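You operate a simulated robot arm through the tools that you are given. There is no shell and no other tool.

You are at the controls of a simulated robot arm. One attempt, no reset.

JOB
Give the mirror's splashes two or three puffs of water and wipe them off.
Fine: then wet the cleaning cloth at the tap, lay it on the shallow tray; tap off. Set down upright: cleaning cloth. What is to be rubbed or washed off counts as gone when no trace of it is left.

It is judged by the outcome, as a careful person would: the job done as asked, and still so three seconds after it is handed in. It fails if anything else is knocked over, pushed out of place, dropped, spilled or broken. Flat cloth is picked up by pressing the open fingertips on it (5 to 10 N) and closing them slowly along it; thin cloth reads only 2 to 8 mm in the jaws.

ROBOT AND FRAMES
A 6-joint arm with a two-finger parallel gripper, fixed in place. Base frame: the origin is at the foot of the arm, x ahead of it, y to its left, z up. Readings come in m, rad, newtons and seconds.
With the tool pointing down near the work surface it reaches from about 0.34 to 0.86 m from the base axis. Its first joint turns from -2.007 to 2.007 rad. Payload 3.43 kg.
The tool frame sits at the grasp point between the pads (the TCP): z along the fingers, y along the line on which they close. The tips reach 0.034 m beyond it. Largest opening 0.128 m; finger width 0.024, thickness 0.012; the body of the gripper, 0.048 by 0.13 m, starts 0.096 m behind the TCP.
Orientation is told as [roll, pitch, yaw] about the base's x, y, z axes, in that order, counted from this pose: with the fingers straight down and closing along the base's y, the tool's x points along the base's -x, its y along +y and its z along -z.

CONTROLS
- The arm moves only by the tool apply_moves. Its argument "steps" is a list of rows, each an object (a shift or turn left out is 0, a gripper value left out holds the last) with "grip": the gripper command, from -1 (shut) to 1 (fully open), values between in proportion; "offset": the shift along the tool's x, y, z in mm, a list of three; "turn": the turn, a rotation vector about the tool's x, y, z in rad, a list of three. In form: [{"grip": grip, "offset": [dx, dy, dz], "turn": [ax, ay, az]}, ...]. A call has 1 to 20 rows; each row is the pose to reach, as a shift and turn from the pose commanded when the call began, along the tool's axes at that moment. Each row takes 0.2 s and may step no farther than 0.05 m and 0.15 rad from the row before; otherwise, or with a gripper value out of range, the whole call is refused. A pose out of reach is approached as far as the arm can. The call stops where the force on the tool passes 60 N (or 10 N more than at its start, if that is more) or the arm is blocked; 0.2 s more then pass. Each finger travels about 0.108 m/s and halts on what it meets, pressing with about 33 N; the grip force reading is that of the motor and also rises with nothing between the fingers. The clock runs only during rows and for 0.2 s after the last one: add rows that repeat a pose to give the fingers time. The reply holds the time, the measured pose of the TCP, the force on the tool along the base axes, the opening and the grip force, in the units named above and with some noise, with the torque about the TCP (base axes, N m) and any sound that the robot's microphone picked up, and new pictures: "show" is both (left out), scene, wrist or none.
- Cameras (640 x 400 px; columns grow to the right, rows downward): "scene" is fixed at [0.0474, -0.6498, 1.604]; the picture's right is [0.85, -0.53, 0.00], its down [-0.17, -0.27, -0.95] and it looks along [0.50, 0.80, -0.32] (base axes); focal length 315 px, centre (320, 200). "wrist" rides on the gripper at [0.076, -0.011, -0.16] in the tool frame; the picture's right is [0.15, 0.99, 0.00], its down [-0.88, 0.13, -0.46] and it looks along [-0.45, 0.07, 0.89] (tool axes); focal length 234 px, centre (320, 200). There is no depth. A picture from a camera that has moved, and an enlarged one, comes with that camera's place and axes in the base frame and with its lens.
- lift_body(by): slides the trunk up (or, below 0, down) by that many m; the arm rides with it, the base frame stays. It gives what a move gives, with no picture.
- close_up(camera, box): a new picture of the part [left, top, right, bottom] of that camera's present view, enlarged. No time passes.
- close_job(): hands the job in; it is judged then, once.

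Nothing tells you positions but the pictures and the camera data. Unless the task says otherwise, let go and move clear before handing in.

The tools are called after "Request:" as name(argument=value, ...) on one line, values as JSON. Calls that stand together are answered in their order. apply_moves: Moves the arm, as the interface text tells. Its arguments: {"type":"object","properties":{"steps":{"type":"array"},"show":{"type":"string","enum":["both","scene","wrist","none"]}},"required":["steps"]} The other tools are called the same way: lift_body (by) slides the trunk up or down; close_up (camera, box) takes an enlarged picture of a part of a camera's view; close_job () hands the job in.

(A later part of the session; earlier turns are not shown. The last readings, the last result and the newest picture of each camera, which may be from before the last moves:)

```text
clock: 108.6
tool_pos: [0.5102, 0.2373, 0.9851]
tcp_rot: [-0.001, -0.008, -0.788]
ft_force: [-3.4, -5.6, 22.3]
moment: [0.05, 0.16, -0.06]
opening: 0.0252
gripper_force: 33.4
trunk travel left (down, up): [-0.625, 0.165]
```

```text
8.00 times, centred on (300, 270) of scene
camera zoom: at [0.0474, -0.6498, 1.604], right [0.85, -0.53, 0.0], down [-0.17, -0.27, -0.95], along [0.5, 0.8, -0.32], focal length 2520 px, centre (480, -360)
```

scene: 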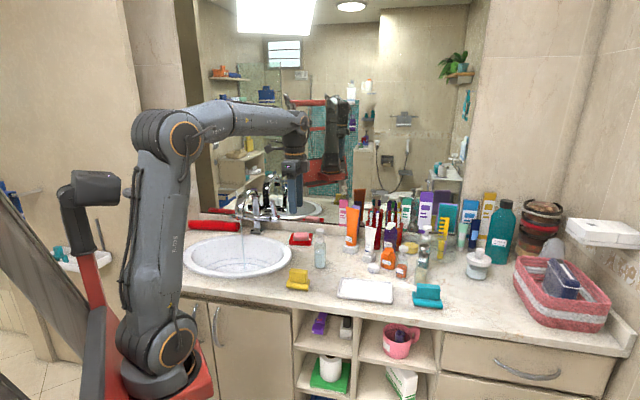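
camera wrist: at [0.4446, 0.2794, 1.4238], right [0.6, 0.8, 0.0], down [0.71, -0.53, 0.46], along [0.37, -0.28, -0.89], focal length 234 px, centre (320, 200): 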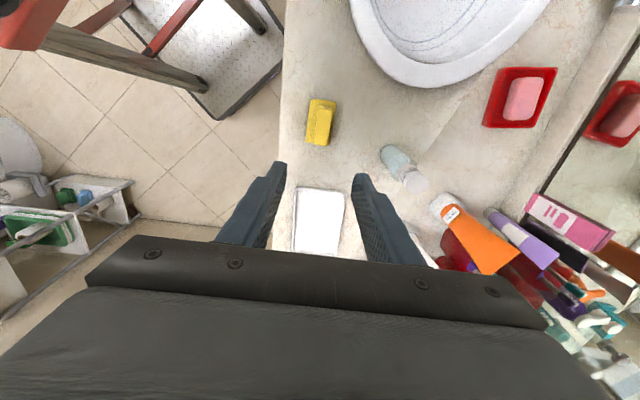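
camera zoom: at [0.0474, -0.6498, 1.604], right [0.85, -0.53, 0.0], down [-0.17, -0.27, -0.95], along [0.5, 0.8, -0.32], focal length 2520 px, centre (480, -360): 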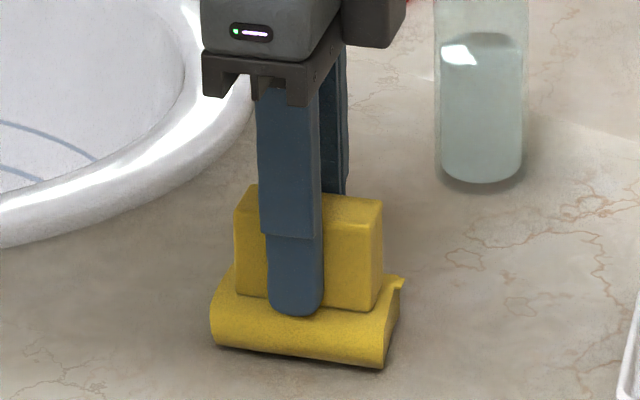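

Gripped again. Lifting slowly.

Request:
apply_moves(steps=[{"grip": -1, "offset": [0, 0, -2]}, {"grip": -1, "offset": [0, 0, -4]}, {"grip": -1, "offset": [0, 0, -7]}, {"grip": -1, "offset": [0, 0, -11]}, {"grip": -1, "offset": [0, 0, -16]}, {"grip": -1, "offset": [0, 0, -24]}, {"grip": -1, "offset": [0, 0, -35]}, {"grip": -1, "offset": [0, 0, -50]}, {"grip": -1, "offset": [0, 0, -65]}, {"grip": -1, "offset": [0, 0, -80]}, {"grip": -1, "offset": [0, 0, -95]}, {"grip": -1, "offset": [0, 0, -115]}, {"grip": -1, "offset": [0, 0, -135]}, {"grip": -1, "offset": [0, 0, -155]}, {"grip": -1, "offset": [0, 0, -180]}, {"grip": -1, "offset": [0, 0, -205]}, {"grip": -1, "offset": [0, 0, -235]}, {"grip": -1, "offset": [0, 0, -265]}], show="both")

```text
clock: 112.4
tool_pos: [0.5128, 0.2383, 1.2512]
tcp_rot: [-0.001, -0.007, -0.79]
ft_force: [0.4, 0.5, -0.2]
moment: [-0.03, 0.02, 0.0]
opening: 0.0251
gripper_force: 32.5
trunk travel left (down, up): [-0.625, 0.165]
camera wrist: at [0.4502, 0.2847, 1.4091], right [0.6, 0.8, 0.0], down [0.71, -0.53, 0.46], along [0.37, -0.28, -0.89], focal length 234 px, centre (320, 200)
```

scene: 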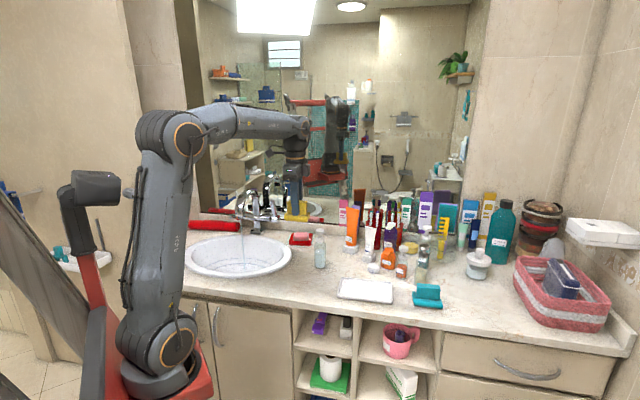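
wrist: 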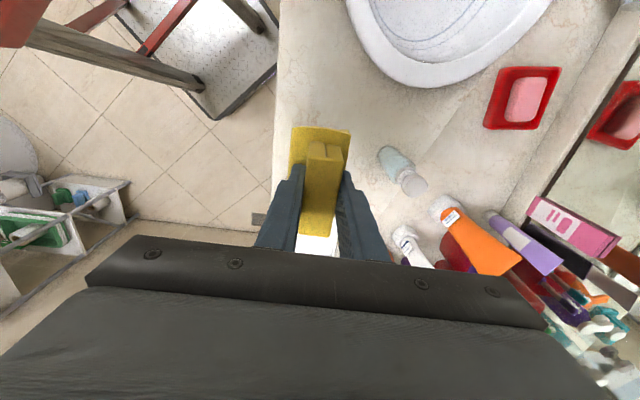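

The cloth is held. I'll tilt the tool 45° forward-down and move over the front of the basin, staying on the robot's side of the spout.

Request:
apply_moves(steps=[{"grip": -1, "offset": [32, 10, 0], "turn": [-0.078, 0, 0]}, {"grip": -1, "offset": [64, 21, 0], "turn": [-0.157, 0, 0]}, {"grip": -1, "offset": [95, 32, 0], "turn": [-0.235, 0, 0]}, {"grip": -1, "offset": [127, 42, 0], "turn": [-0.314, 0, 0]}, {"grip": -1, "offset": [159, 53, 0], "turn": [-0.392, 0, 0]}, {"grip": -1, "offset": [191, 63, 0], "turn": [-0.471, 0, 0]}, {"grip": -1, "offset": [223, 74, 0], "turn": [-0.55, 0, 0]}, {"grip": -1, "offset": [254, 84, 0], "turn": [-0.628, 0, 0]}, {"grip": -1, "offset": [286, 95, 0], "turn": [-0.707, 0, 0]}, {"grip": -1, "offset": [318, 105, 0], "turn": [-0.785, 0, 0]}], show="both")

Request:
close_up(camera="scene", box=[190, 120, 310, 260])

```text
clock: 114.6
tool_pos: [0.3618, 0.5392, 1.2481]
tcp_rot: [0.784, -0.006, -0.788]
ft_force: [1.0, -0.2, -1.3]
moment: [-0.05, -0.02, 0.0]
opening: 0.025
gripper_force: 33.2
trunk travel left (down, up): [-0.625, 0.165]
camera wrist: at [0.2208, 0.5084, 1.3522], right [0.39, 0.6, 0.7], down [0.46, -0.78, 0.42], along [0.8, 0.15, -0.58], focal length 234 px, centre (320, 200)
```

scene: 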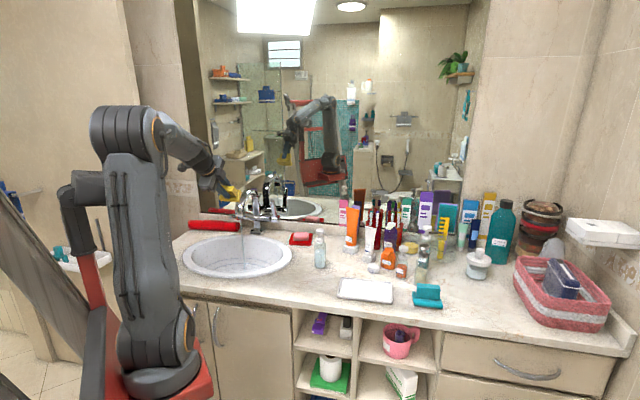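
wrist: 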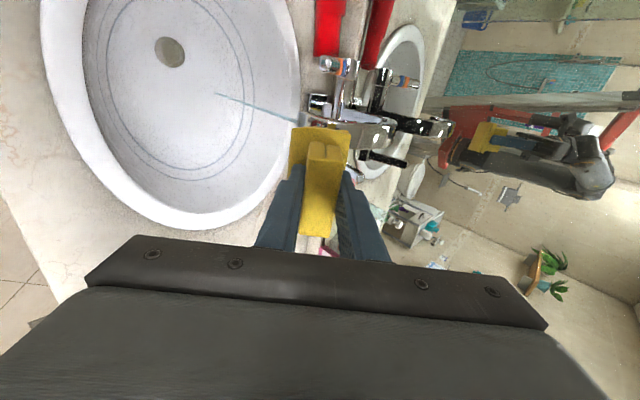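

```text
2.86 times, centred on (250, 190) of scene
camera zoom: at [0.0474, -0.6498, 1.604], right [0.85, -0.53, 0.0], down [-0.17, -0.27, -0.95], along [0.5, 0.8, -0.32], focal length 900 px, centre (520, 229)
```

zoom: 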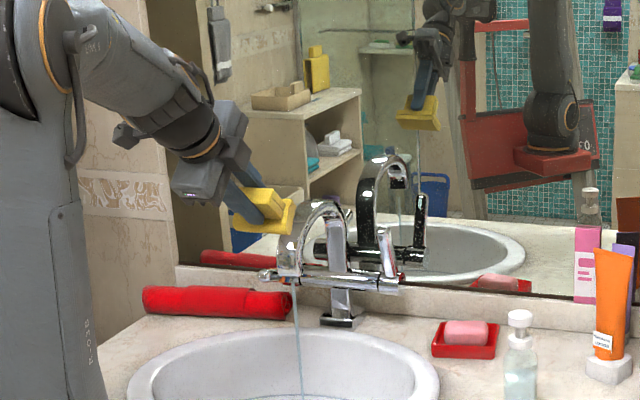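

Descending in front of the spout (not yet under it).

Request:
apply_moves(steps=[{"grip": -1, "offset": [-2, -25, 25]}, {"grip": -1, "offset": [-4, -55, 55]}, {"grip": -1, "offset": [-5, -85, 85]}, {"grip": -1, "offset": [-5, -115, 115]}, {"grip": -1, "offset": [-5, -140, 140]}], show="both")

Request:
close_up(camera="scene", box=[190, 160, 310, 300])

Request:
close_up(camera="wrist", box=[180, 40, 440, 220])

```text
clock: 115.8
tool_pos: [0.3708, 0.5381, 1.0716]
tcp_rot: [0.76, -0.007, -0.785]
ft_force: [-0.3, -0.2, -1.2]
moment: [-0.03, 0.01, -0.02]
opening: 0.0252
gripper_force: 33.0
out of reach, approached as far as the arm can: row 5
trunk travel left (down, up): [-0.625, 0.165]
camera wrist: at [0.2339, 0.5078, 1.1794], right [0.4, 0.61, 0.68], down [0.47, -0.77, 0.43], along [0.79, 0.15, -0.6], focal length 234 px, centre (320, 200)
```

scene: 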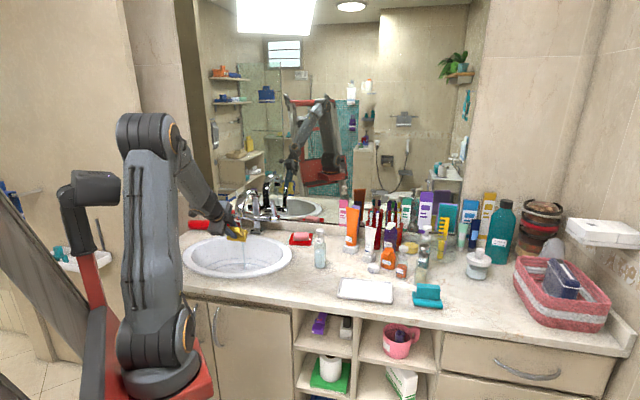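
wrist: 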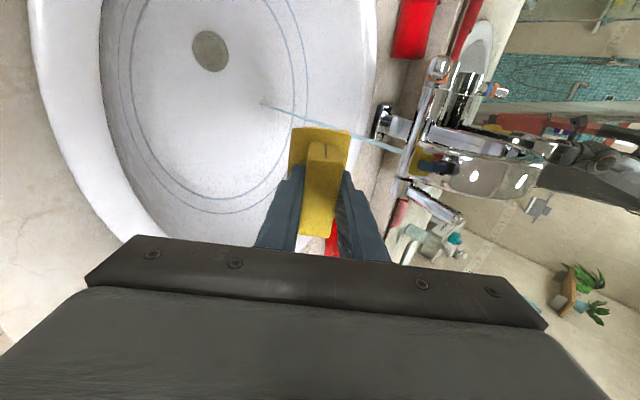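

```text
2.86 times, centred on (250, 230) of scene
camera zoom: at [0.0474, -0.6498, 1.604], right [0.85, -0.53, 0.0], down [-0.17, -0.27, -0.95], along [0.5, 0.8, -0.32], focal length 900 px, centre (520, 114)
```

zoom: 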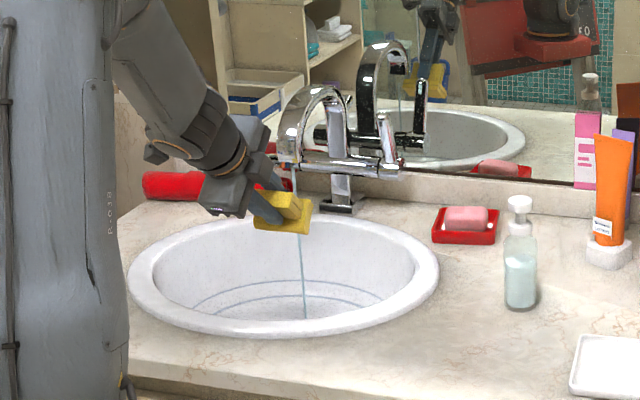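

```text
2.22 times, centred on (310, 130) of wrist
camera zoom: at [0.2339, 0.5078, 1.1794], right [0.4, 0.61, 0.68], down [0.47, -0.77, 0.43], along [0.79, 0.15, -0.6], focal length 520 px, centre (342, 356)
```

zoom: 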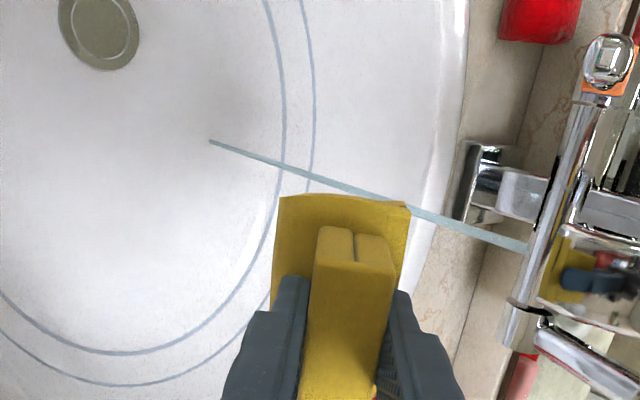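

The stream is just ahead of the pad. Now moving forward and slightly down so the block and pad come under the stream, below the outlet.

Request:
apply_moves(steps=[{"grip": -1, "offset": [0, 6, 16]}, {"grip": -1, "offset": [1, 13, 32]}, {"grip": -1, "offset": [1, 19, 48]}, {"grip": -1, "offset": [2, 25, 64]}], show="wrist")

Request:
close_up(camera="scene", box=[190, 180, 310, 290])

Request:
close_up(camera="wrist", box=[180, 40, 440, 220])

```text
clock: 116.8
tool_pos: [0.419, 0.5848, 1.0509]
tcp_rot: [0.774, -0.009, -0.788]
ft_force: [0.5, -0.7, -0.5]
moment: [0.02, 0.01, -0.03]
opening: 0.0252
gripper_force: 33.1
out of reach, approached as far as the arm can: row 1, 2, 3, 4
trunk travel left (down, up): [-0.625, 0.165]
camera wrist: at [0.2801, 0.5542, 1.1567], right [0.39, 0.61, 0.69], down [0.46, -0.78, 0.42], along [0.8, 0.15, -0.59], focal length 234 px, centre (320, 200)
```

wrist: 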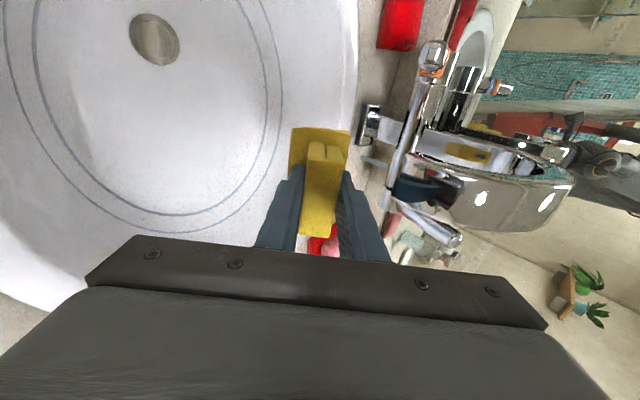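

```text
3.64 times, centred on (250, 235) of scene
camera zoom: at [0.0474, -0.6498, 1.604], right [0.85, -0.53, 0.0], down [-0.17, -0.27, -0.95], along [0.5, 0.8, -0.32], focal length 1146 px, centre (574, 73)
```

zoom: 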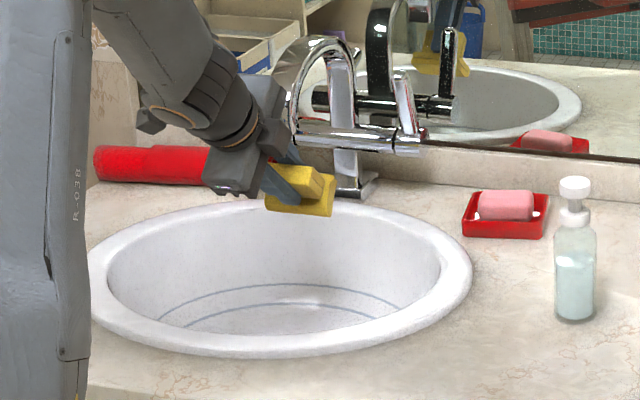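

```text
2.22 times, centred on (310, 130) of wrist
camera zoom: at [0.2801, 0.5542, 1.1567], right [0.39, 0.61, 0.69], down [0.46, -0.78, 0.42], along [0.8, 0.15, -0.59], focal length 520 px, centre (342, 356)
```

zoom: 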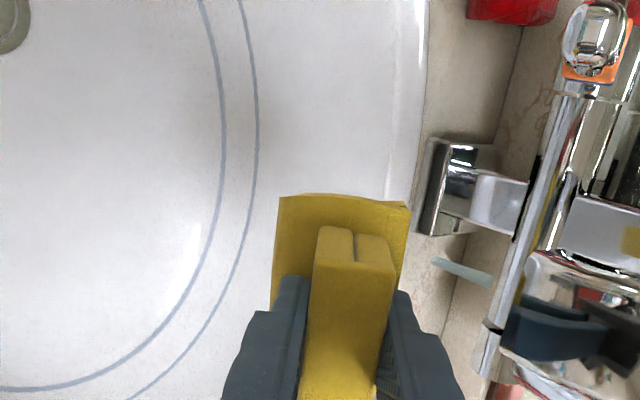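

The cloth is now intercepting the stream. I'll hold it there for a few seconds to soak.

Request:
apply_moves(steps=[{"grip": -1}, {"grip": -1}, {"grip": -1}, {"grip": -1}, {"grip": -1}, {"grip": -1}, {"grip": -1}, {"grip": -1}, {"grip": -1}, {"grip": -1}], show="none")

Request:
close_up(camera="scene", box=[220, 190, 290, 260])

Request:
close_up(camera="wrist", box=[240, 90, 440, 220])

```text
clock: 119.0
tool_pos: [0.4194, 0.5859, 1.0522]
tcp_rot: [0.774, -0.007, -0.787]
ft_force: [-1.1, -0.5, 0.6]
moment: [-0.02, -0.01, -0.04]
opening: 0.025
gripper_force: 32.8
trunk travel left (down, up): [-0.625, 0.165]
```

```text
5.71 times, centred on (255, 225) of scene
camera zoom: at [0.0474, -0.6498, 1.604], right [0.85, -0.53, 0.0], down [-0.17, -0.27, -0.95], along [0.5, 0.8, -0.32], focal length 1800 px, centre (691, 57)
```

zoom: 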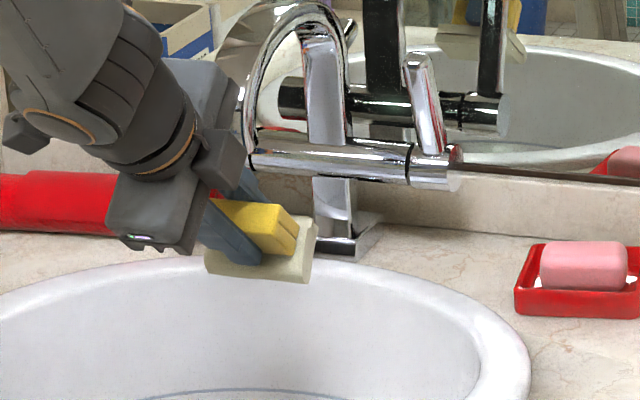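

```text
3.08 times, centred on (340, 155) of wrist
camera zoom: at [0.2801, 0.5542, 1.1567], right [0.39, 0.61, 0.69], down [0.46, -0.78, 0.42], along [0.8, 0.15, -0.59], focal length 720 px, centre (258, 338)
```

zoom: 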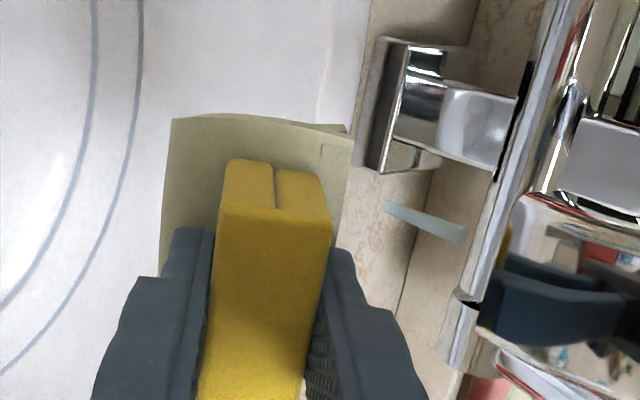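

The pad's colour has visibly changed — it is taking up water. Holding a little longer to make sure it's well wetted.

Request:
apply_moves(steps=[{"grip": -1}, {"grip": -1}, {"grip": -1}, {"grip": -1}, {"grip": -1}, {"grip": -1}, {"grip": -1}, {"grip": -1}, {"grip": -1}, {"grip": -1}], show="none")

Request:
close_up(camera="scene", box=[220, 190, 290, 260])

Request:
close_up(camera="wrist", box=[240, 90, 440, 220])

```text
clock: 121.2
tool_pos: [0.4186, 0.5838, 1.0496]
tcp_rot: [0.774, -0.007, -0.785]
ft_force: [0.5, -0.3, -1.5]
moment: [0.01, 0.04, 0.01]
opening: 0.0251
gripper_force: 32.8
trunk travel left (down, up): [-0.625, 0.165]
```

```text
5.71 times, centred on (255, 225) of scene
camera zoom: at [0.0474, -0.6498, 1.604], right [0.85, -0.53, 0.0], down [-0.17, -0.27, -0.95], along [0.5, 0.8, -0.32], focal length 1800 px, centre (691, 57)
```

zoom: 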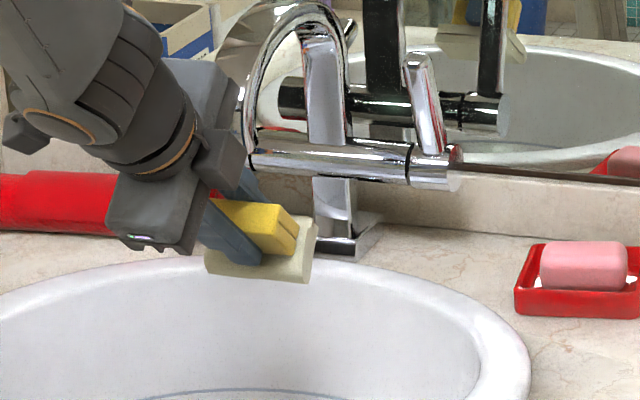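

```text
3.08 times, centred on (340, 155) of wrist
camera zoom: at [0.28, 0.5542, 1.1567], right [0.39, 0.61, 0.69], down [0.46, -0.78, 0.42], along [0.8, 0.15, -0.59], focal length 720 px, centre (258, 338)
```

zoom: 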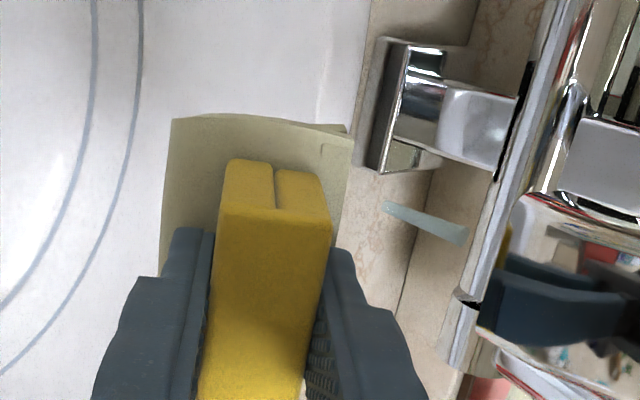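

The cloth pad is thoroughly wet. Pulling it back out of the stream, staying above the basin for a moment so it can drip.

Request:
apply_moves(steps=[{"grip": -1, "offset": [0, -10, -16]}, {"grip": -1, "offset": [0, -20, -33]}, {"grip": -1, "offset": [0, -30, -50]}, {"grip": -1, "offset": [0, -36, -66]}, {"grip": -1, "offset": [0, -30, -74]}, {"grip": -1, "offset": [0, -30, -74]}, {"grip": -1, "offset": [0, -30, -74]}, {"grip": -1, "offset": [0, -30, -74]}, {"grip": -1, "offset": [0, -30, -74]}, {"grip": -1, "offset": [0, -30, -74]}, {"grip": -1, "offset": [0, -30, -74]}, {"grip": -1, "offset": [0, -30, -74]}], show="both")

Request:
close_up(camera="scene", box=[190, 170, 310, 290])

```text
clock: 123.8
tool_pos: [0.3676, 0.5357, 1.0848]
tcp_rot: [0.775, -0.006, -0.786]
ft_force: [-0.4, 0.0, -0.7]
moment: [-0.02, 0.02, 0.03]
opening: 0.0252
gripper_force: 33.2
out of reach, approached as far as the arm can: row 1, 2, 3, 4
trunk travel left (down, up): [-0.625, 0.165]
camera wrist: at [0.2278, 0.5036, 1.1905], right [0.39, 0.61, 0.69], down [0.46, -0.78, 0.42], along [0.8, 0.15, -0.59], focal length 234 px, centre (320, 200)
```

scene: 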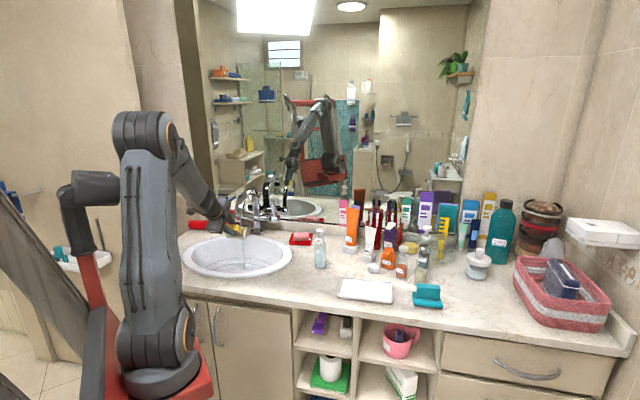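
wrist: 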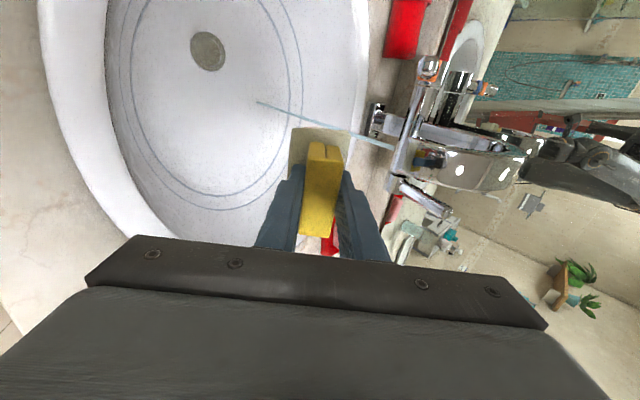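

```text
3.33 times, centred on (250, 230) of scene
camera zoom: at [0.0474, -0.6498, 1.604], right [0.85, -0.53, 0.0], down [-0.17, -0.27, -0.95], along [0.5, 0.8, -0.32], focal length 1050 px, centre (553, 100)
```

zoom: 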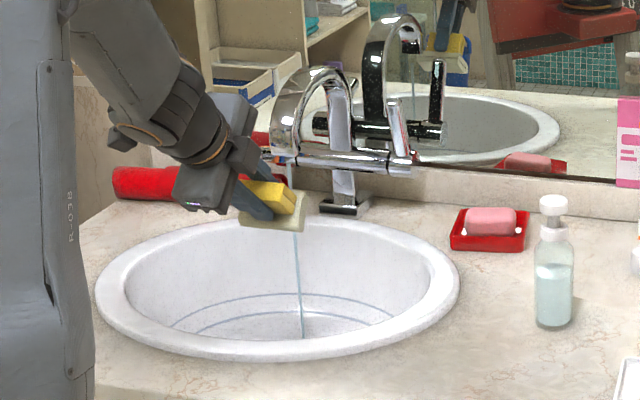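

Lifting clear and carrying the wet cloth over to the tray, returning the tool to vertical on the way.

Request:
apply_moves(steps=[{"grip": -1, "offset": [0, 30, -30]}, {"grip": -1, "offset": [0, 60, -60]}, {"grip": -1, "offset": [0, 90, -91]}, {"grip": -1, "offset": [0, 119, -121]}, {"grip": -1, "offset": [-40, 112, -123], "turn": [0.055, 0, 0]}, {"grip": -1, "offset": [-80, 105, -125], "turn": [0.11, 0, 0]}, {"grip": -1, "offset": [-120, 98, -127], "turn": [0.17, 0, 0]}, {"grip": -1, "offset": [-160, 91, -129], "turn": [0.23, 0, 0]}, {"grip": -1, "offset": [-200, 84, -131], "turn": [0.29, 0, 0]}, {"grip": -1, "offset": [-240, 77, -133], "turn": [0.35, 0, 0]}, {"grip": -1, "offset": [-280, 70, -135], "turn": [0.41, 0, 0]}, {"grip": -1, "offset": [-320, 62, -137], "turn": [0.47, 0, 0]}, {"grip": -1, "offset": [-360, 54, -139], "turn": [0.53, 0, 0]}, {"grip": -1, "offset": [-400, 46, -141], "turn": [0.59, 0, 0]}, {"grip": -1, "offset": [-440, 38, -143], "turn": [0.65, 0, 0]}, {"grip": -1, "offset": [-480, 32, -145], "turn": [0.71, 0, 0]}, {"grip": -1, "offset": [-515, 26, -147], "turn": [0.75, 0, 0]}, {"grip": -1, "offset": [-549, 20, -148], "turn": [0.775, 0, 0]}], show="both")

```text
clock: 127.6
tool_pos: [0.6894, 0.0797, 1.2026]
tcp_rot: [0.006, -0.008, -0.789]
ft_force: [-0.8, -0.7, -1.0]
moment: [-0.03, -0.06, 0.0]
opening: 0.0252
gripper_force: 32.5
trunk travel left (down, up): [-0.625, 0.165]
camera wrist: at [0.6245, 0.1255, 1.3615], right [0.6, 0.8, 0.01], down [0.71, -0.53, 0.46], along [0.37, -0.27, -0.89], focal length 234 px, centre (320, 200)
```

scene: 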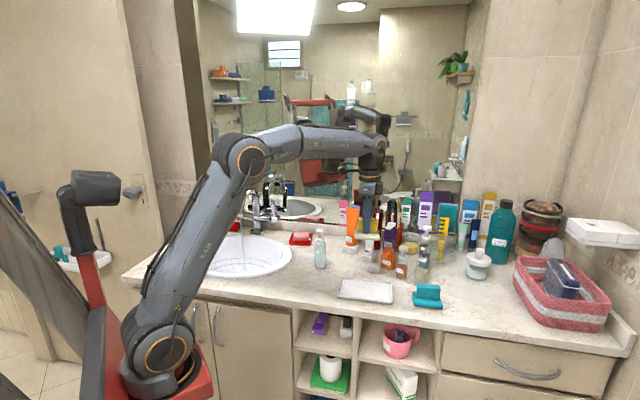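
wrist: 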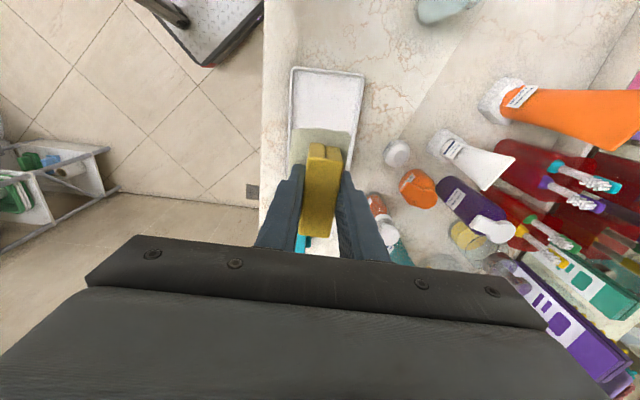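

The cloth is centred above the tray. Descending.

Request:
apply_moves(steps=[{"grip": -1, "offset": [0, 0, 35]}, {"grip": -1, "offset": [0, 0, 75]}, {"grip": -1, "offset": [0, 0, 115]}, {"grip": -1, "offset": [0, 0, 150]}, {"grip": -1, "offset": [0, 0, 175]}], show="wrist")

Request:
close_up(camera="scene", box=[325, 240, 415, 310])

Request:
close_up(camera="wrist", box=[220, 50, 400, 190])

```text
clock: 128.8
tool_pos: [0.6913, 0.0796, 1.0266]
tcp_rot: [0.01, -0.007, -0.787]
ft_force: [0.0, -0.4, 0.3]
moment: [0.03, -0.01, -0.01]
opening: 0.0252
gripper_force: 33.1
trunk travel left (down, up): [-0.625, 0.165]
camera wrist: at [0.6275, 0.1256, 1.1872], right [0.6, 0.8, 0.01], down [0.71, -0.53, 0.46], along [0.38, -0.27, -0.89], focal length 234 px, centre (320, 200)
```

wrist: 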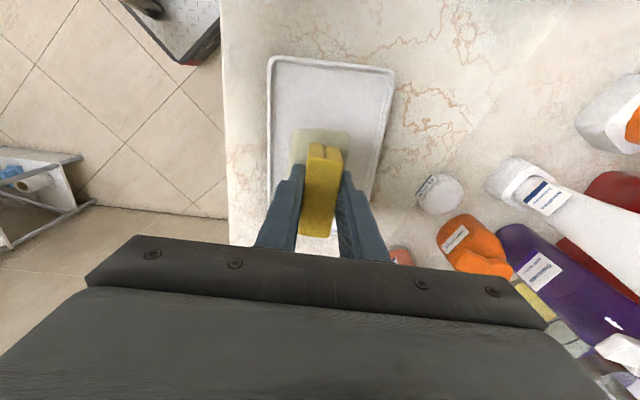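

```text
5.71 times, centred on (370, 275) of scene
camera zoom: at [0.0474, -0.6498, 1.604], right [0.85, -0.53, 0.0], down [-0.17, -0.27, -0.95], along [0.5, 0.8, -0.32], focal length 1800 px, centre (34, -229)
```

zoom: 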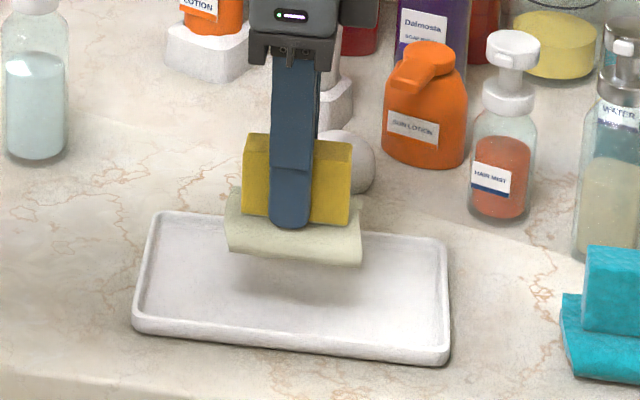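

```text
2.86 times, centred on (310, 120) of wrist
camera zoom: at [0.6275, 0.1256, 1.1872], right [0.6, 0.8, 0.01], down [0.71, -0.53, 0.46], along [0.38, -0.27, -0.89], focal length 669 px, centre (349, 429)
```

zoom: 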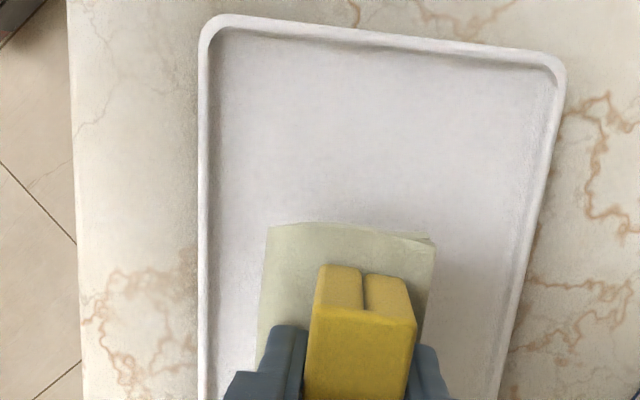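

Request:
apply_moves(steps=[{"grip": -1, "offset": [0, 5, 8]}, {"grip": -1, "offset": [0, 5, 18]}, {"grip": -1, "offset": [0, 5, 25]}, {"grip": -1, "offset": [0, 5, 28]}], show="none")

Request:
close_up(camera="scene", box=[325, 240, 415, 310])

```text
clock: 129.8
tool_pos: [0.6954, 0.0853, 1.0022]
tcp_rot: [0.009, -0.007, -0.79]
ft_force: [-0.2, -0.2, -0.2]
moment: [-0.03, 0.01, -0.02]
opening: 0.0252
gripper_force: 32.9
trunk travel left (down, up): [-0.625, 0.165]
```

```text
5.71 times, centred on (370, 275) of scene
camera zoom: at [0.0474, -0.6498, 1.604], right [0.85, -0.53, 0.0], down [-0.17, -0.27, -0.95], along [0.5, 0.8, -0.32], focal length 1800 px, centre (34, -229)
```

zoom: 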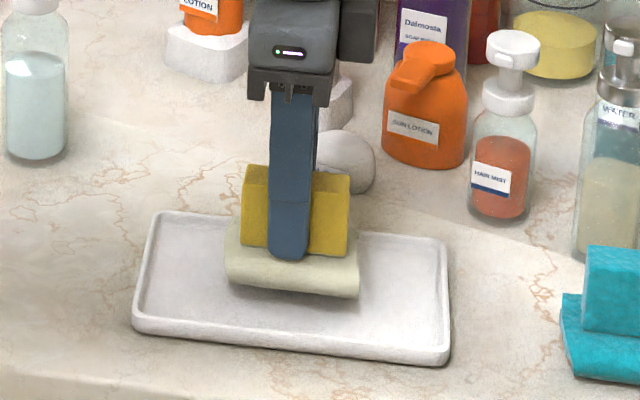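

Close to the tray floor; creeping down the last few millimetres.

Request:
apply_moves(steps=[{"grip": -1, "offset": [0, 0, 2]}, {"grip": -1, "offset": [0, 0, 4]}, {"grip": -1, "offset": [0, 0, 5]}], show="none")

```text
clock: 130.6
tool_pos: [0.6948, 0.0849, 0.9978]
tcp_rot: [0.008, -0.006, -0.789]
ft_force: [-0.9, 0.4, -0.6]
moment: [-0.02, -0.03, -0.01]
opening: 0.0253
gripper_force: 32.8
trunk travel left (down, up): [-0.625, 0.165]
```

Request:
apply_moves(steps=[{"grip": -1, "offset": [0, 0, 1]}, {"grip": -1, "offset": [0, 0, 2]}], show="none")

```text
clock: 131.2
tool_pos: [0.6956, 0.0853, 0.9963]
tcp_rot: [0.008, -0.007, -0.79]
ft_force: [-0.6, 0.2, -0.1]
moment: [-0.02, 0.02, -0.03]
opening: 0.0252
gripper_force: 32.9
trunk travel left (down, up): [-0.625, 0.165]
```

Request:
apply_moves(steps=[{"grip": -1, "offset": [0, 0, 1]}, {"grip": -1, "offset": [0, 0, 1.5]}], show="none")

```text
clock: 131.8
tool_pos: [0.6954, 0.0859, 0.9944]
tcp_rot: [0.009, -0.007, -0.791]
ft_force: [-1.3, -0.2, 0.3]
moment: [0.02, 0.01, 0.01]
opening: 0.0253
gripper_force: 33.5
trunk travel left (down, up): [-0.625, 0.165]
```

Request:
apply_moves(steps=[{"grip": -1, "offset": [0, 0, 0.8]}, {"grip": -1, "offset": [0, 0, 1.4]}], show="none")

Request:
close_up(camera="scene", box=[335, 250, 395, 300])

```text
clock: 132.4
tool_pos: [0.6966, 0.0857, 0.9922]
tcp_rot: [0.007, -0.007, -0.788]
ft_force: [-0.4, 0.5, -1.2]
moment: [0.01, -0.02, 0.01]
opening: 0.0251
gripper_force: 33.1
trunk travel left (down, up): [-0.625, 0.165]
```

```text
8.00 times, centred on (365, 275) of scene
camera zoom: at [0.0474, -0.6498, 1.604], right [0.85, -0.53, 0.0], down [-0.17, -0.27, -0.95], along [0.5, 0.8, -0.32], focal length 2520 px, centre (-40, -400)
```

zoom: 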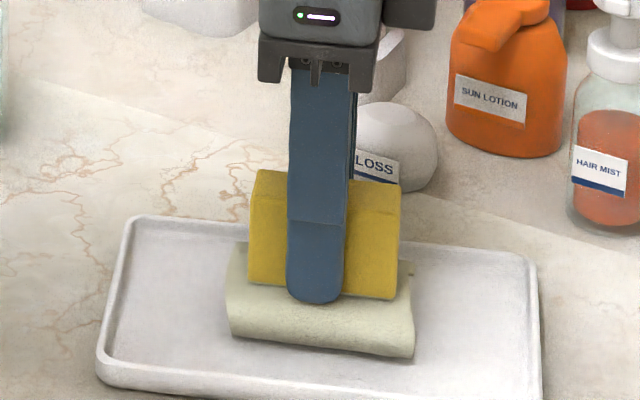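

Request:
apply_moves(steps=[{"grip": -1, "offset": [0, 0, 0.8]}, {"grip": -1, "offset": [0, 0, 1.5]}], show="none")

```text
clock: 133.0
tool_pos: [0.6962, 0.086, 0.9922]
tcp_rot: [0.01, -0.009, -0.79]
ft_force: [1.4, 1.4, 8.4]
moment: [0.15, 0.49, -0.11]
opening: 0.0253
gripper_force: 32.8
trunk travel left (down, up): [-0.625, 0.165]
```

Soft contact (8 N). Unloading slightly, then releasing in tiny steps.

Request:
apply_moves(steps=[{"grip": -1, "offset": [0, 0, -0.5]}, {"grip": -0.6, "offset": [0, 0, -0.5]}, {"grip": -0.55, "offset": [0, 0, -0.5]}, {"grip": -0.52, "offset": [0, 0, -0.8]}, {"grip": -0.5, "offset": [0, 0, -1.5]}, {"grip": -0.48, "offset": [0, 0, -2.5]}], show="none")

Request:
close_up(camera="scene", box=[335, 250, 395, 300])

Request:
close_up(camera="wrist", box=[240, 90, 400, 230])

```text
clock: 134.4
tool_pos: [0.6959, 0.0852, 0.9937]
tcp_rot: [0.009, -0.007, -0.789]
ft_force: [0.1, 0.7, -0.6]
moment: [0.01, -0.02, 0.0]
opening: 0.0333
gripper_force: 0.0
trunk travel left (down, up): [-0.625, 0.165]
```

```text
8.00 times, centred on (365, 275) of scene
camera zoom: at [0.0474, -0.6498, 1.604], right [0.85, -0.53, 0.0], down [-0.17, -0.27, -0.95], along [0.5, 0.8, -0.32], focal length 2520 px, centre (-40, -400)
```

zoom: 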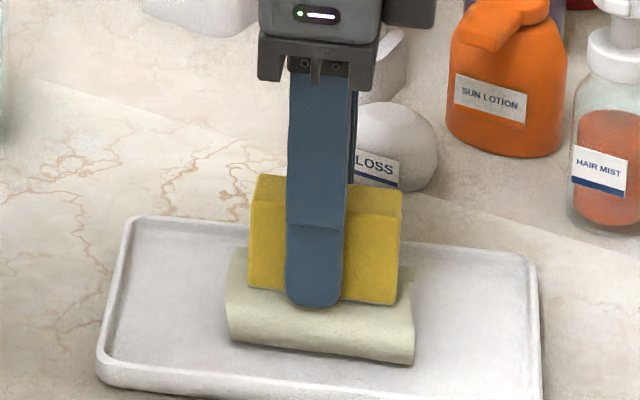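

```text
2.86 times, centred on (320, 160) of wrist
camera zoom: at [0.6318, 0.1301, 1.1519], right [0.6, 0.8, 0.01], down [0.71, -0.53, 0.46], along [0.37, -0.27, -0.89], focal length 669 px, centre (320, 314)
```

zoom: 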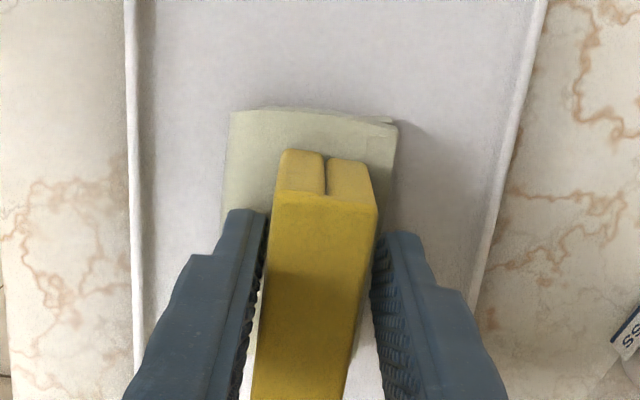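

Released cleanly with a gap on both sides. Opening a bit more and lifting away.

Request:
apply_moves(steps=[{"grip": -0.45, "offset": [0, 0, -3]}, {"grip": -0.4, "offset": [0, 0, -6]}, {"grip": -0.35, "offset": [0, 0, -12]}, {"grip": -0.3, "offset": [0, 0, -25]}, {"grip": -0.25, "offset": [0, 0, -45]}, {"grip": -0.25, "offset": [0, 0, -80]}, {"grip": -0.25, "offset": [0, 0, -120]}, {"grip": -0.25, "offset": [0, 0, -165]}, {"grip": -0.25, "offset": [0, 0, -210]}, {"grip": -0.25, "offset": [0, 0, -255]}], show="both")

Request:
close_up(camera="scene", box=[325, 240, 415, 310])

```text
clock: 136.6
tool_pos: [0.6945, 0.0863, 1.2514]
tcp_rot: [0.007, -0.006, -0.788]
ft_force: [0.8, -0.3, 0.2]
moment: [0.03, 0.04, 0.02]
opening: 0.0479
gripper_force: 0.1
trunk travel left (down, up): [-0.625, 0.165]
camera wrist: at [0.6312, 0.1305, 1.4097], right [0.6, 0.8, 0.01], down [0.71, -0.53, 0.46], along [0.37, -0.27, -0.89], focal length 234 px, centre (320, 200)
```

scene: 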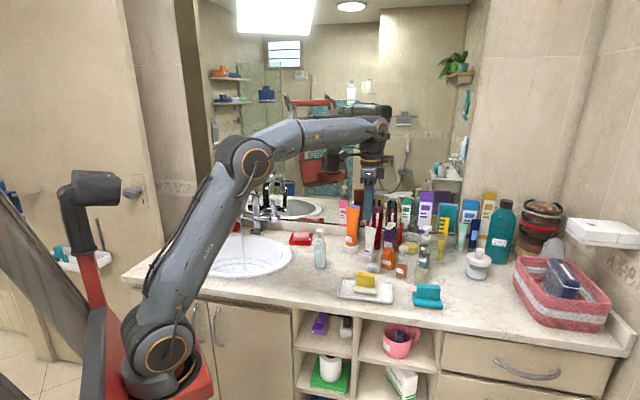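
wrist: 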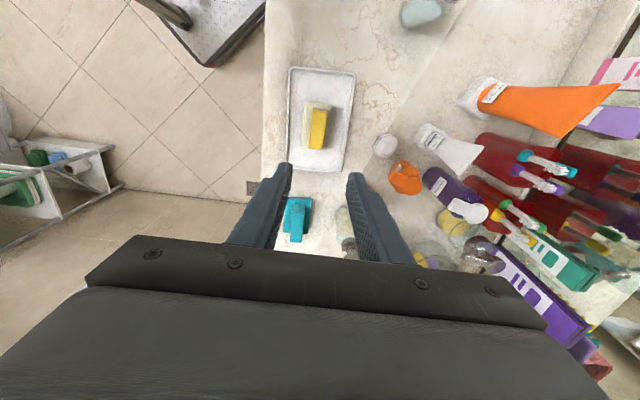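

```text
5.71 times, centred on (370, 275) of scene
camera zoom: at [0.0474, -0.6498, 1.604], right [0.85, -0.53, 0.0], down [-0.17, -0.27, -0.95], along [0.5, 0.8, -0.32], focal length 1800 px, centre (34, -229)
```

zoom: 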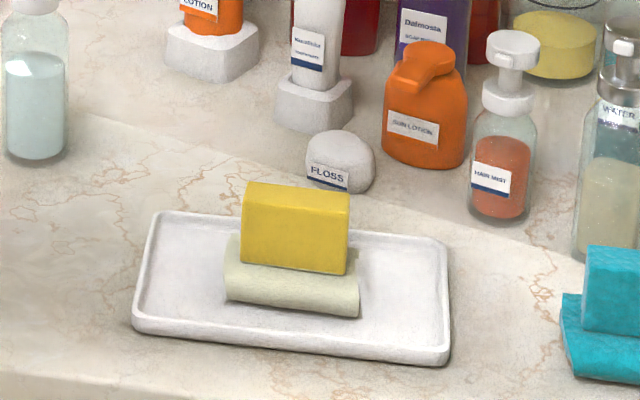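

The wet cloth stands upright in the tray. Now back to the tap to shut it: retracing the same approach to the lever.

Request:
apply_moves(steps=[{"grip": -0.1, "offset": [37, 4, -25], "turn": [0, 0, -0.136]}, {"grip": -0.1, "offset": [74, 8, -50], "turn": [0, 0, -0.272]}, {"grip": -0.1, "offset": [110, 12, -75], "turn": [0, 0, -0.408]}, {"grip": -0.1, "offset": [147, 16, -95], "turn": [0, 0, -0.544]}, {"grip": -0.1, "offset": [184, 20, -115], "turn": [0, 0, -0.68]}, {"grip": -0.1, "offset": [220, 24, -130], "turn": [0, 0, -0.816]}, {"grip": -0.1, "offset": [257, 28, -140], "turn": [0, 0, -0.952]}, {"grip": -0.1, "offset": [294, 32, -150], "turn": [0, 0, -1.088]}, {"grip": -0.1, "offset": [331, 36, -150], "turn": [0, 0, -1.224]}, {"grip": -0.1, "offset": [367, 40, -150], "turn": [0, 0, -1.36]}, {"grip": -0.1, "offset": [404, 44, -150], "turn": [0, 0, -1.496]}, {"grip": -0.1, "offset": [441, 48, -150], "turn": [0, 0, -1.635]}], show="none")

Request:
close_up(camera="scene", box=[205, 180, 305, 285])

```text
clock: 139.2
tool_pos: [0.4151, 0.4313, 1.3955]
tcp_rot: [-0.007, -0.01, 0.85]
ft_force: [0.7, 0.0, -0.2]
moment: [0.06, 0.04, -0.04]
opening: 0.0578
gripper_force: 0.1
trunk travel left (down, up): [-0.625, 0.165]
```

```text
3.81 times, centred on (255, 232) of scene
camera zoom: at [0.0474, -0.6498, 1.604], right [0.85, -0.53, 0.0], down [-0.17, -0.27, -0.95], along [0.5, 0.8, -0.32], focal length 1200 px, centre (568, 76)
```

zoom: 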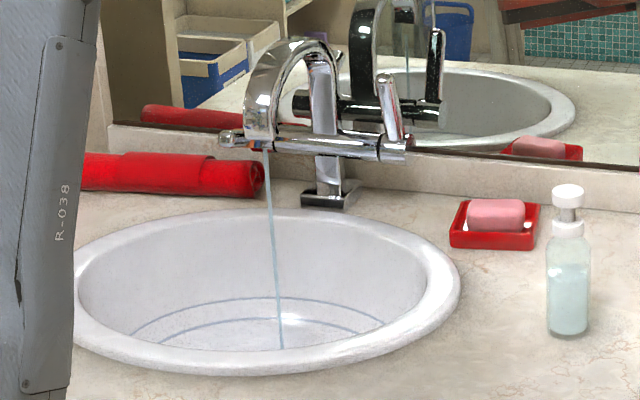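

Request:
apply_moves(steps=[{"grip": -0.1, "offset": [-16, 1, 8], "turn": [0, -0.131, 0]}, {"grip": -0.1, "offset": [-33, 3, 22], "turn": [0, -0.262, 0]}, {"grip": -0.1, "offset": [-50, 5, 42], "turn": [0, -0.393, 0]}, {"grip": -0.1, "offset": [-66, 6, 62], "turn": [0, -0.524, 0]}, {"grip": -0.1, "offset": [-83, 8, 82], "turn": [0, -0.655, 0]}, {"grip": -0.1, "offset": [-100, 9, 102], "turn": [0, -0.785, 0]}, {"grip": -0.1, "offset": [-118, 11, 122], "turn": [0, -0.916, 0]}, {"grip": -0.1, "offset": [-135, 13, 142], "turn": [0, -1.047, 0]}, {"grip": -0.1, "offset": [-150, 14, 162], "turn": [0, -1.178, 0]}, {"grip": -0.1, "offset": [-165, 16, 180], "turn": [0, -1.309, 0]}, {"grip": -0.1, "offset": [-180, 17, 195], "turn": [0, -1.44, 0]}, {"grip": -0.1, "offset": [-190, 18, 205], "turn": [0, -1.565, 0]}], show="wrist")

Request:
close_up(camera="wrist", box=[220, 40, 420, 200])

```text
clock: 141.8
tool_pos: [0.5297, 0.5866, 1.1925]
tcp_rot: [-1.987, -1.561, 2.832]
ft_force: [-1.0, -0.3, -0.2]
moment: [-0.03, 0.05, 0.02]
opening: 0.0581
gripper_force: 0.0
out of reach, approached as far as the arm can: row 9, 10
trunk travel left (down, up): [-0.625, 0.165]
camera wrist: at [0.432, 0.4581, 1.1154], right [-0.74, 0.66, -0.16], down [-0.41, -0.25, 0.88], along [0.54, 0.71, 0.45], focal length 234 px, centre (320, 200)
```

wrist: 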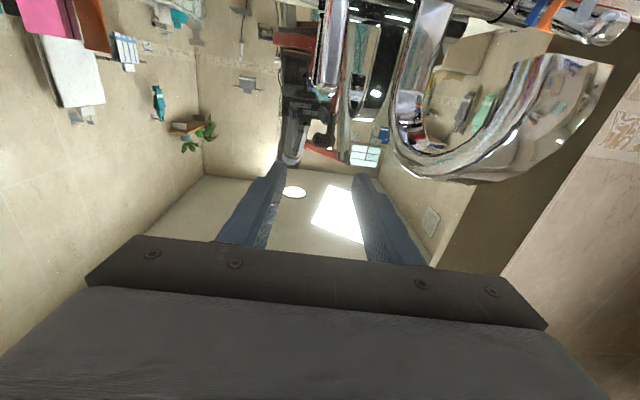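

```text
2.50 times, centred on (320, 120) of wrist
camera zoom: at [0.432, 0.4581, 1.1154], right [-0.74, 0.66, -0.16], down [-0.41, -0.25, 0.88], along [0.54, 0.71, 0.45], focal length 585 px, centre (320, 400)
```

zoom: 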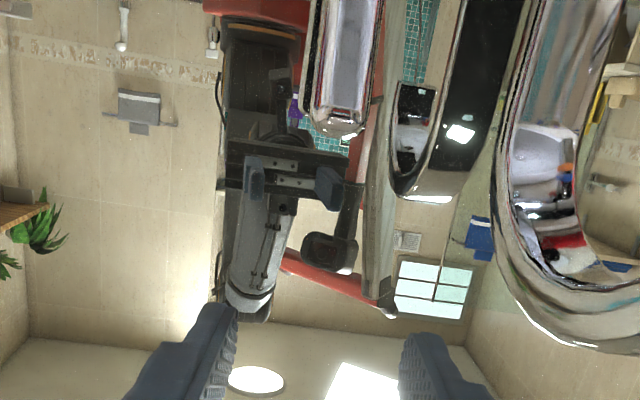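

Request:
apply_moves(steps=[{"grip": -0.1, "offset": [30, -1, 0]}, {"grip": -0.1, "offset": [60, -2, 0]}, {"grip": -0.1, "offset": [87, -4, 0]}, {"grip": -0.1, "offset": [87, -4, 25]}, {"grip": -0.1, "offset": [87, -4, 50]}, {"grip": -0.1, "offset": [87, -4, 75]}], show="none")

Request:
close_up(camera="wrist", box=[220, 60, 420, 220])

Request:
close_up(camera="scene", box=[225, 170, 315, 250])

```text
clock: 143.2
tool_pos: [0.584, 0.6405, 1.1065]
tcp_rot: [-1.882, -1.563, 2.729]
ft_force: [-0.9, -0.2, 1.2]
moment: [-0.02, -0.01, 0.01]
opening: 0.0577
gripper_force: 0.0
trunk travel left (down, up): [-0.625, 0.165]
```

```text
2.50 times, centred on (320, 140) of wrist
camera zoom: at [0.4865, 0.512, 1.0297], right [-0.74, 0.66, -0.15], down [-0.41, -0.25, 0.88], along [0.54, 0.71, 0.45], focal length 585 px, centre (320, 350)
```

zoom: 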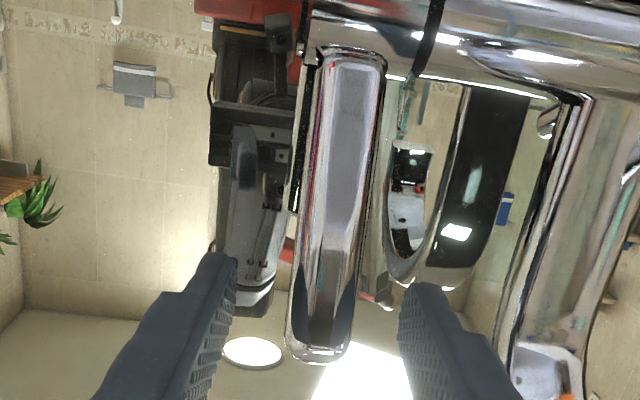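

```text
5.00 times, centred on (270, 210) of scene
camera zoom: at [0.0474, -0.6498, 1.604], right [0.85, -0.53, 0.0], down [-0.17, -0.27, -0.95], along [0.5, 0.8, -0.32], focal length 1575 px, centre (570, 150)
```

zoom: 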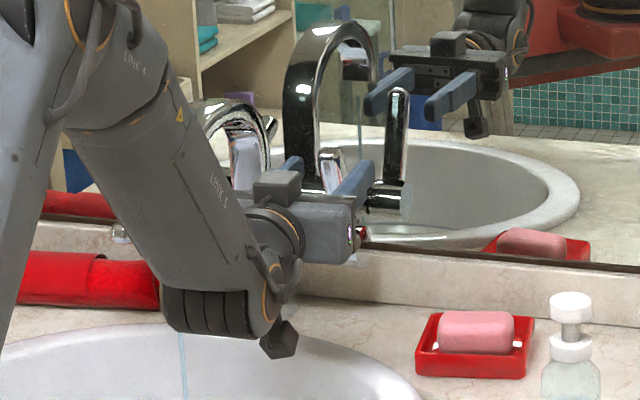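

The lever is centred between the fingers again. Advancing and gripping.

Request:
apply_moves(steps=[{"grip": -0.1, "offset": [1, 0, 14]}, {"grip": -0.1, "offset": [1, 0, 26]}, {"grip": -0.3, "offset": [1, 0, 26]}, {"grip": -0.5, "offset": [1, 0, 26]}, {"grip": -0.65, "offset": [1, 0, 26]}, {"grip": -0.8, "offset": [1, 0, 26]}, {"grip": -1, "offset": [1, 0, 26]}, {"grip": -1, "offset": [1, 0, 26]}], show="none")

Request:
close_up(camera="wrist", box=[220, 60, 420, 220])

```text
clock: 145.0
tool_pos: [0.5999, 0.6593, 1.1045]
tcp_rot: [-1.803, -1.561, 2.646]
ft_force: [2.7, 0.5, 0.0]
moment: [-0.66, -0.82, -1.29]
opening: 0.025
gripper_force: 45.1
trunk travel left (down, up): [-0.625, 0.165]
```

```text
2.50 times, centred on (320, 140) of wrist
camera zoom: at [0.5028, 0.5319, 1.0281], right [-0.74, 0.66, -0.15], down [-0.41, -0.25, 0.88], along [0.54, 0.71, 0.45], focal length 585 px, centre (320, 350)
```

zoom: 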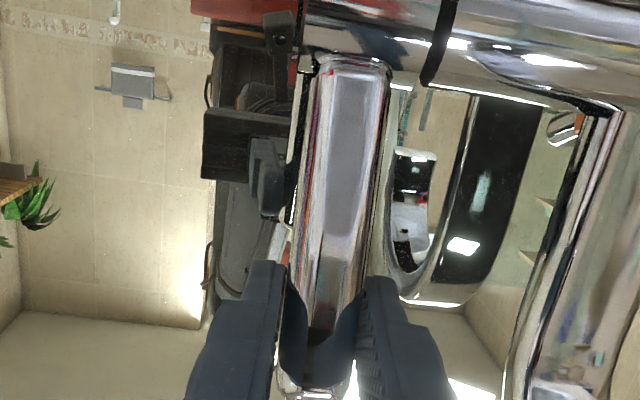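

Gripped. Pushing the lever back upright along the reverse arc.

Request:
apply_moves(steps=[{"grip": -1, "offset": [-1.3, 0, 6]}, {"grip": -1, "offset": [-2.4, 0, 12]}, {"grip": -1, "offset": [-3.4, 0, 18]}, {"grip": -1, "offset": [-4.3, 0, 24]}, {"grip": -1, "offset": [-5, 0, 30]}], show="none")

Request:
close_up(camera="scene", box=[205, 180, 315, 290])

```text
clock: 146.2
tool_pos: [0.6194, 0.6784, 1.1085]
tcp_rot: [-1.785, -1.565, 2.632]
ft_force: [-1.9, -16.6, -3.3]
moment: [-0.04, 1.78, -0.81]
opening: 0.025
gripper_force: 45.0
trunk travel left (down, up): [-0.625, 0.165]
```

```text
3.64 times, centred on (260, 235) of scene
camera zoom: at [0.0474, -0.6498, 1.604], right [0.85, -0.53, 0.0], down [-0.17, -0.27, -0.95], along [0.5, 0.8, -0.32], focal length 1146 px, centre (538, 73)
```

zoom: 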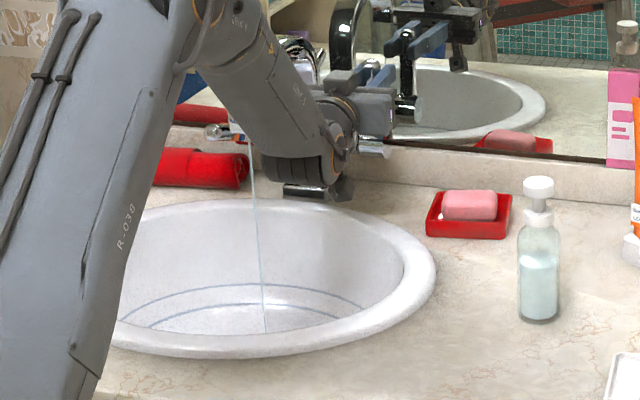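

Stream is thinner; pushing the remaining few millimetres.

Request:
apply_moves(steps=[{"grip": -1, "offset": [-0.4, 0, 5]}, {"grip": -1, "offset": [-0.6, 0, 9]}, {"grip": -1, "offset": [-0.6, 0, 12]}], show="none")

Request:
close_up(camera="scene", box=[205, 180, 315, 290])

```text
clock: 147.0
tool_pos: [0.6276, 0.6878, 1.1111]
tcp_rot: [-1.811, -1.563, 2.654]
ft_force: [-10.3, -38.8, -7.8]
moment: [0.75, 0.78, -1.03]
opening: 0.0248
gripper_force: 44.9
trunk travel left (down, up): [-0.625, 0.165]
```

```text
3.64 times, centred on (260, 235) of scene
camera zoom: at [0.0474, -0.6498, 1.604], right [0.85, -0.53, 0.0], down [-0.17, -0.27, -0.95], along [0.5, 0.8, -0.32], focal length 1146 px, centre (538, 73)
```

zoom: 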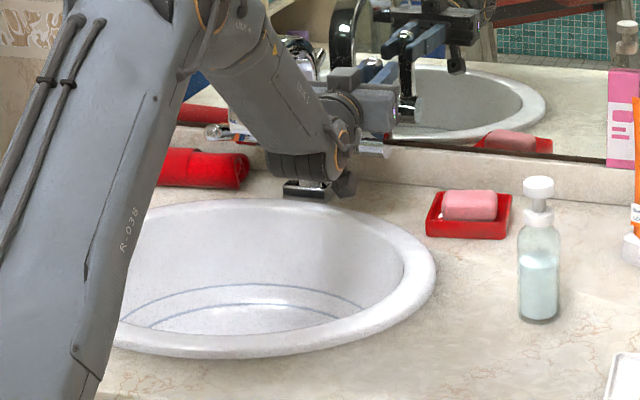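

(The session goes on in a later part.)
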